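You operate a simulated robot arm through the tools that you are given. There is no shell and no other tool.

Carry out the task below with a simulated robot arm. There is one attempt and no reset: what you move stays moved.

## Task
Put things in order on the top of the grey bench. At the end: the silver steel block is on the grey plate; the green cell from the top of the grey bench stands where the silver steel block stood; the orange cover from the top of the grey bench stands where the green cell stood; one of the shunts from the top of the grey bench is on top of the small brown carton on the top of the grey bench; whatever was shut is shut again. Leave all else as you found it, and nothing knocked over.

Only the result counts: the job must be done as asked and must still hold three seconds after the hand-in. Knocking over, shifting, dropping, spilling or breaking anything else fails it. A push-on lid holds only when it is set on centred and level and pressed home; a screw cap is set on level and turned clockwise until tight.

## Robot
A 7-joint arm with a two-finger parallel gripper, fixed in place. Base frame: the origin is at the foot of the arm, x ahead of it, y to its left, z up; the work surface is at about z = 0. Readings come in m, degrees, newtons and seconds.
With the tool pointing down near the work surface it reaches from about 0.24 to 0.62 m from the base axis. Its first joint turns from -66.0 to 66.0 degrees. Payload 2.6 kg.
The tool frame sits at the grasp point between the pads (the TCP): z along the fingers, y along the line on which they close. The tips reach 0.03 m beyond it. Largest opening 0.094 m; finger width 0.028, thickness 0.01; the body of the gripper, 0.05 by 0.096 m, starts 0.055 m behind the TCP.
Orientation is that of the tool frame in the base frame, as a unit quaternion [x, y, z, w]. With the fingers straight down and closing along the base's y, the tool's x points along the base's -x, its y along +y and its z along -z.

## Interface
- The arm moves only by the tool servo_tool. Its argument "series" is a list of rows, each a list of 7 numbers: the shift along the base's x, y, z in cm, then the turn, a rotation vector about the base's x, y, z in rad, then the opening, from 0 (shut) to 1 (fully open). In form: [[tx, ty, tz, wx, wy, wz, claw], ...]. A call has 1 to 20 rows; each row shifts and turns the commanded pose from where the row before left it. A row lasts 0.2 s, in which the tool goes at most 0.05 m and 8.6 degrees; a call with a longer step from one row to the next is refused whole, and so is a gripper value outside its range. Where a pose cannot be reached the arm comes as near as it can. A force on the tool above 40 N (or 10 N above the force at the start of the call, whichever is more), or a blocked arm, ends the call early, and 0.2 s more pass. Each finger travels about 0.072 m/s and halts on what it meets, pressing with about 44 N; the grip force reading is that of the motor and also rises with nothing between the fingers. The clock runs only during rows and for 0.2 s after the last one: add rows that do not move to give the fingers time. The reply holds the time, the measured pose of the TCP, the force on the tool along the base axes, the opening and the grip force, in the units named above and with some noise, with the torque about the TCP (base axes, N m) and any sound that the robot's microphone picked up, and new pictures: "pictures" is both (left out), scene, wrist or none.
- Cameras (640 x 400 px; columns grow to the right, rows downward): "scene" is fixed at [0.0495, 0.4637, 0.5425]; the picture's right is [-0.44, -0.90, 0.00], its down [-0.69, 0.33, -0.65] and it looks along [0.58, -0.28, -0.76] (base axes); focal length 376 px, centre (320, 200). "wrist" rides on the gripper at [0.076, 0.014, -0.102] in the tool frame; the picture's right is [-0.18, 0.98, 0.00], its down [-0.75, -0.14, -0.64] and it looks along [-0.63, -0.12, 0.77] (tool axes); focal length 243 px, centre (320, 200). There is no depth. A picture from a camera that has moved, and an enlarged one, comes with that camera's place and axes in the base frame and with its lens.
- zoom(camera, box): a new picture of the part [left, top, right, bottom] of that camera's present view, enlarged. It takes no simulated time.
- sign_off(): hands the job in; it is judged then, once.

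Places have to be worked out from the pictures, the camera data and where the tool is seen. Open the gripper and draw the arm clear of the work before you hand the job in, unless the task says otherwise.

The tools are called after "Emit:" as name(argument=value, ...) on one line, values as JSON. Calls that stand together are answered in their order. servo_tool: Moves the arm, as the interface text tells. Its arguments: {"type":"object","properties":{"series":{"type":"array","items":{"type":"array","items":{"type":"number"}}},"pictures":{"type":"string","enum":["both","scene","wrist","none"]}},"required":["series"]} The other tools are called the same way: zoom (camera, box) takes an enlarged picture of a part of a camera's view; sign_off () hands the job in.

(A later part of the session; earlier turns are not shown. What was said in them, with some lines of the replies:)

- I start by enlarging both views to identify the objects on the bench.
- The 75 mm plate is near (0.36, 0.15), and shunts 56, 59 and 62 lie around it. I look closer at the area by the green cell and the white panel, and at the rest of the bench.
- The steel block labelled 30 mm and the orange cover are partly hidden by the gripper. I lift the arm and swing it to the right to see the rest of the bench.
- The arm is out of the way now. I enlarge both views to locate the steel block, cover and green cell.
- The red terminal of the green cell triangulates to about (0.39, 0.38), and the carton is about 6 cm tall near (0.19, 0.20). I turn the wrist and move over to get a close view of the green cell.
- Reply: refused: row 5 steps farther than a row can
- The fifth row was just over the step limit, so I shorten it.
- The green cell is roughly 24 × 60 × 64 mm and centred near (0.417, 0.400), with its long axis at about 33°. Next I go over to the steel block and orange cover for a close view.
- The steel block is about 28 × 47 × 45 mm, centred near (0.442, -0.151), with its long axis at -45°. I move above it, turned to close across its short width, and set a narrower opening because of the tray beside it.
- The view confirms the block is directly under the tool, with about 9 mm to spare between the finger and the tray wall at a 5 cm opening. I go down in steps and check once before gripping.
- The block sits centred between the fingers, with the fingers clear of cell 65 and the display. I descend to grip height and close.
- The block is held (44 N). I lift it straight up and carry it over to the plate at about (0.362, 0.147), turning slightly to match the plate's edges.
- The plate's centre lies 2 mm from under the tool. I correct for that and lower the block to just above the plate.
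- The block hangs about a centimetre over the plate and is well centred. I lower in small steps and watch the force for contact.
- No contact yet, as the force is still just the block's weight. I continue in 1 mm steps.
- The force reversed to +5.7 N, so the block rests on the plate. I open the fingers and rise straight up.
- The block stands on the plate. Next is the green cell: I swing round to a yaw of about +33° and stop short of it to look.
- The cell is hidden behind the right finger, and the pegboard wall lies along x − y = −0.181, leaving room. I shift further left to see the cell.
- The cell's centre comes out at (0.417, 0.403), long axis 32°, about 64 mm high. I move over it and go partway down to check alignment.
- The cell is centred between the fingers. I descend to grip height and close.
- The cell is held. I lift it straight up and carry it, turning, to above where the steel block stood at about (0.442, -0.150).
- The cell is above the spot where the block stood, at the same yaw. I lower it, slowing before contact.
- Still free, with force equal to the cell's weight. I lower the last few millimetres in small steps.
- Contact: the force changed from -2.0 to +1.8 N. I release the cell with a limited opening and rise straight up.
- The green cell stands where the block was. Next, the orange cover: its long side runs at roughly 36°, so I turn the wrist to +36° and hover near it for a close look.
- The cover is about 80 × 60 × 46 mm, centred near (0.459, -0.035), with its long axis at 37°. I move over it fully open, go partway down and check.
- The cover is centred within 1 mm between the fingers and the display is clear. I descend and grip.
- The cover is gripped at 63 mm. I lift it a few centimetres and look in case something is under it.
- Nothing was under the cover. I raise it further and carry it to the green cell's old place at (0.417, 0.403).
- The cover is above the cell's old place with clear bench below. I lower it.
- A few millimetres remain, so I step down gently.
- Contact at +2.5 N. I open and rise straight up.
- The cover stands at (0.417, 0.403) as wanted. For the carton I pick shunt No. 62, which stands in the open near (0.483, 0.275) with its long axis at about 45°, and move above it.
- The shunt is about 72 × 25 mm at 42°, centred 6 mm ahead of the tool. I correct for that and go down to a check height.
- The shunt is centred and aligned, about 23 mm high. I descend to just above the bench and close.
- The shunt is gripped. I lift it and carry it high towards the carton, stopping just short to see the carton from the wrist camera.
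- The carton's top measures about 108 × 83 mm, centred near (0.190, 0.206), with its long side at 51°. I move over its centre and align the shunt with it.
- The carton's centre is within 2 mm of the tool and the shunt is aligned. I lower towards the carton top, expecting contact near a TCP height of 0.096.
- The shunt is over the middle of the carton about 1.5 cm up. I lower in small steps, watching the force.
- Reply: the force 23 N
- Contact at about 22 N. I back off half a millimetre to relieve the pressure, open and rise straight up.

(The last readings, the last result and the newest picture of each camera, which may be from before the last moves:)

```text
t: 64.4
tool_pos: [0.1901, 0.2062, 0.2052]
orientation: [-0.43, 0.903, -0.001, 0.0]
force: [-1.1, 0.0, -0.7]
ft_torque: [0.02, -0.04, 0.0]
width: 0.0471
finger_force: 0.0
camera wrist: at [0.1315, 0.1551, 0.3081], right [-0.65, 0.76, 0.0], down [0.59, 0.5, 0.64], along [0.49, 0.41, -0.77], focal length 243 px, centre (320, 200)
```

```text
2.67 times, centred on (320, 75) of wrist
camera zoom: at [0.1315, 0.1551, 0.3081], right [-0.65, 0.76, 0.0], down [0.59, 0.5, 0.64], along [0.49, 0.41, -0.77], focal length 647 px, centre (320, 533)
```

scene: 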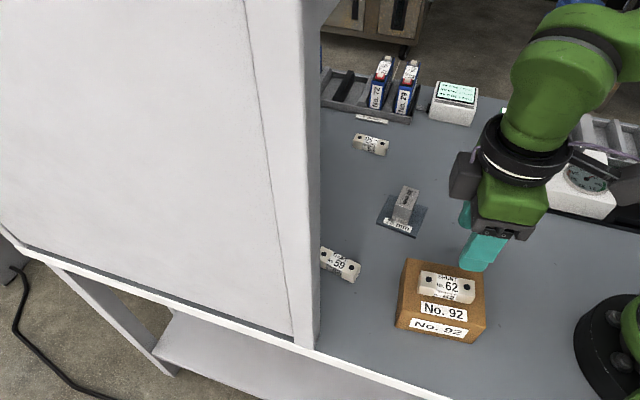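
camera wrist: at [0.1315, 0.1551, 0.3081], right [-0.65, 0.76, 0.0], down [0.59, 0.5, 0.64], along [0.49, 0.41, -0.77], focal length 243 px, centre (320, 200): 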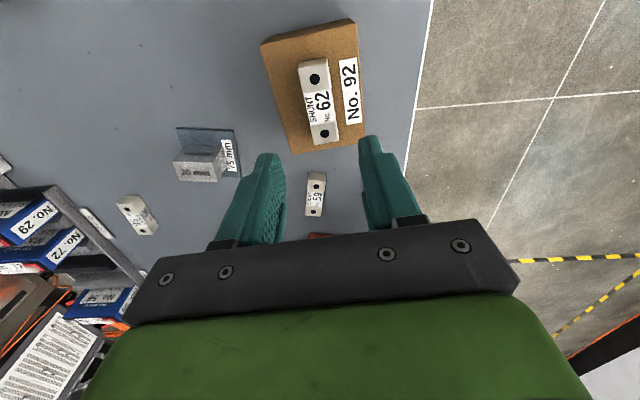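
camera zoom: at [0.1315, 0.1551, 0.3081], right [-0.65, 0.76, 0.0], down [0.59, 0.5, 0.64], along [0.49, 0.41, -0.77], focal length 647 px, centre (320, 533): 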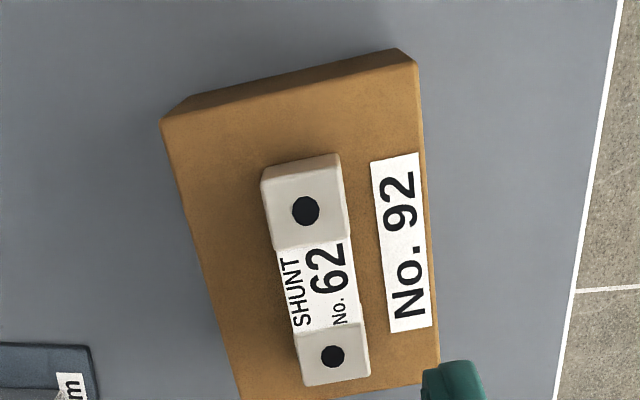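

Shunt 62 lies flat in the middle of the carton. Before handing in, I raise the arm and look over the right side of the bench to make sure nothing is disturbed and there is no other small carton.

Emit:
servo_tool(series=[[1.5, -1, 3.5, 0, 0, -0.1, 0.7], [2, -2, 3, 0, 0, -0.13, 0.9], [2.5, -3, 2, 0, 0, -0.14, 1], [1.5, -4, 1, 0, 0, -0.14, 1], [1, -4, 0, 0, 0, -0.14, 1], [0.5, -4, 0, 0, 0, -0.14, 1], [0, -4, 0, 0, 0, -0.14, 1], [0, -4, 0, 0, 0, -0.14, 1], [0, -4, 0, 0, 0, -0.14, 1], [0, -4, 0, 0, 0, -0.14, 1], [0, 0, 0, 0, 0, -0.1, 1], [0, 0, 0, 0, 0, 0, 1]])

```text
t: 67.0
tool_pos: [0.2799, -0.1359, 0.3001]
orientation: [0.278, 0.96, 0.0, 0.0]
force: [0.0, -0.2, -0.5]
ft_torque: [-0.04, -0.01, 0.0]
width: 0.0939
finger_force: 0.0
camera wrist: at [0.2239, -0.0838, 0.4033], right [0.68, 0.73, 0.0], down [0.56, -0.52, 0.64], along [0.47, -0.44, -0.77], focal length 243 px, centre (320, 200)
```

scene: 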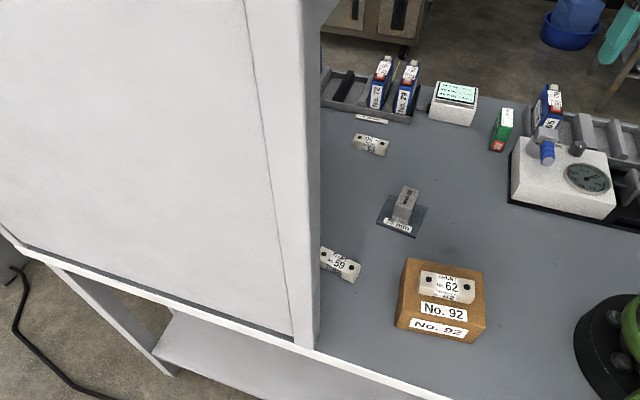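
wrist: 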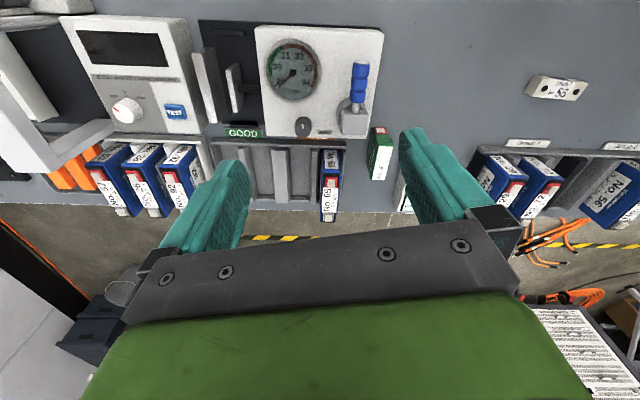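

Emit:
zoom(camera="wrist", box=[0, 0, 240, 220])

Emit:
zoom(camera="scene", box=[310, 80, 550, 230])

```text
1.82 times, centred on (120, 110) of wrist
camera zoom: at [0.2239, -0.0838, 0.4033], right [0.68, 0.73, 0.0], down [0.56, -0.52, 0.64], along [0.47, -0.44, -0.77], focal length 441 px, centre (684, 364)
```

zoom: 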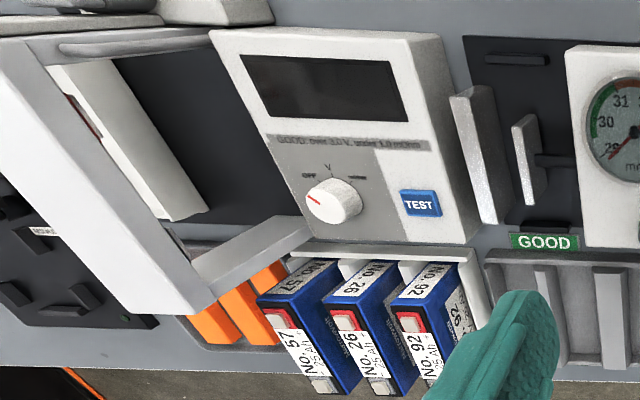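

```text
2.67 times, centred on (430, 155) of scene
camera zoom: at [0.0495, 0.4637, 0.5425], right [-0.44, -0.9, 0.0], down [-0.69, 0.33, -0.65], along [0.58, -0.28, -0.76], focal length 1001 px, centre (27, 320)
```

zoom: 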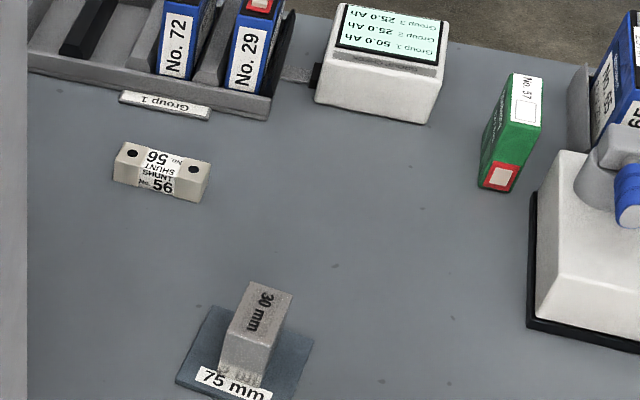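

The orange strips there are dividers of a bin, not a cover. I turn further right for one last look at the far end of the bench.

Emit:
servo_tool(series=[[0, -1, 1, 0, 0, -0.14, 1], [0, -1, 1, 0, 0, -0.14, 1], [0, -1, 1, 0, 0, -0.14, 1], [0, -1, 1, 0, 0, -0.14, 1], [0, -1, 0, 0, 0, -0.14, 1], [0, 0, 0, 0, 0, 0, 1]])

```text
t: 68.4
tool_pos: [0.2799, -0.1852, 0.3399]
orientation: [0.591, 0.807, 0.0, 0.001]
force: [0.7, 0.9, 0.4]
ft_torque: [0.0, 0.0, 0.01]
width: 0.0938
finger_force: 0.0
camera wrist: at [0.2713, -0.1082, 0.4434], right [0.99, 0.12, 0.0], down [0.09, -0.76, 0.64], along [0.08, -0.64, -0.77], focal length 243 px, centre (320, 200)
```

scene: 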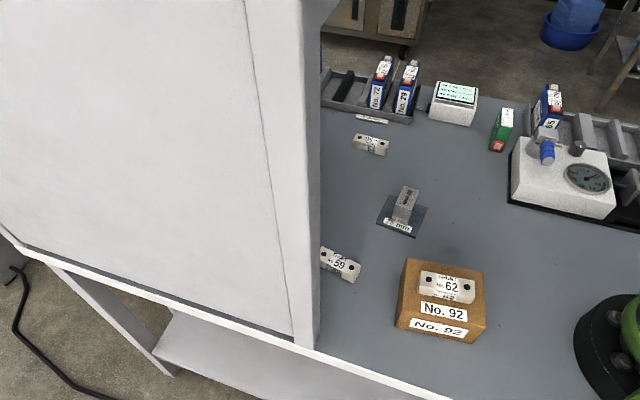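
wrist: 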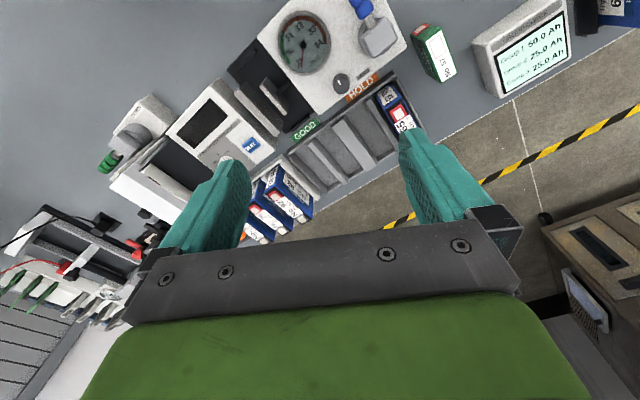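

No other carton or cover is on the bench. The block is on the plate, the cell and cover stand in their new places, shunt 62 is on the carton, and nothing had to be opened. The gripper is open and the arm is well clear, so I hand the job in.

Emit:
sign_off()

```text
The job is handed in.
```

The job is handed in, and everything you asked for is done; I haven't seen the judge's result.

- **Steel block:** the 30 mm block stands centred on the grey 75 mm plate.
- **Green cell:** No. 57 stands where the block was, at about (0.442, -0.150). I kept the same side up and turned it to match the block's direction.
- **Orange cover:** it stands where the cell was, at about (0.417, 0.403). Nothing was underneath it when I lifted it.
- **Shunt:** No. 62 lies flat in the middle of the top of carton No. 92. Shunts 56 and 59 were not touched.
- **Shut items:** nothing had to be opened, so nothing needed shutting again.

I saw nothing knocked over or shifted in the last pictures. The scene camera can't see the cover behind the white panel, so the last clear look at it was from the wrist camera beside shunt 62. The arm ended open and clear of the work, about 34 cm up.
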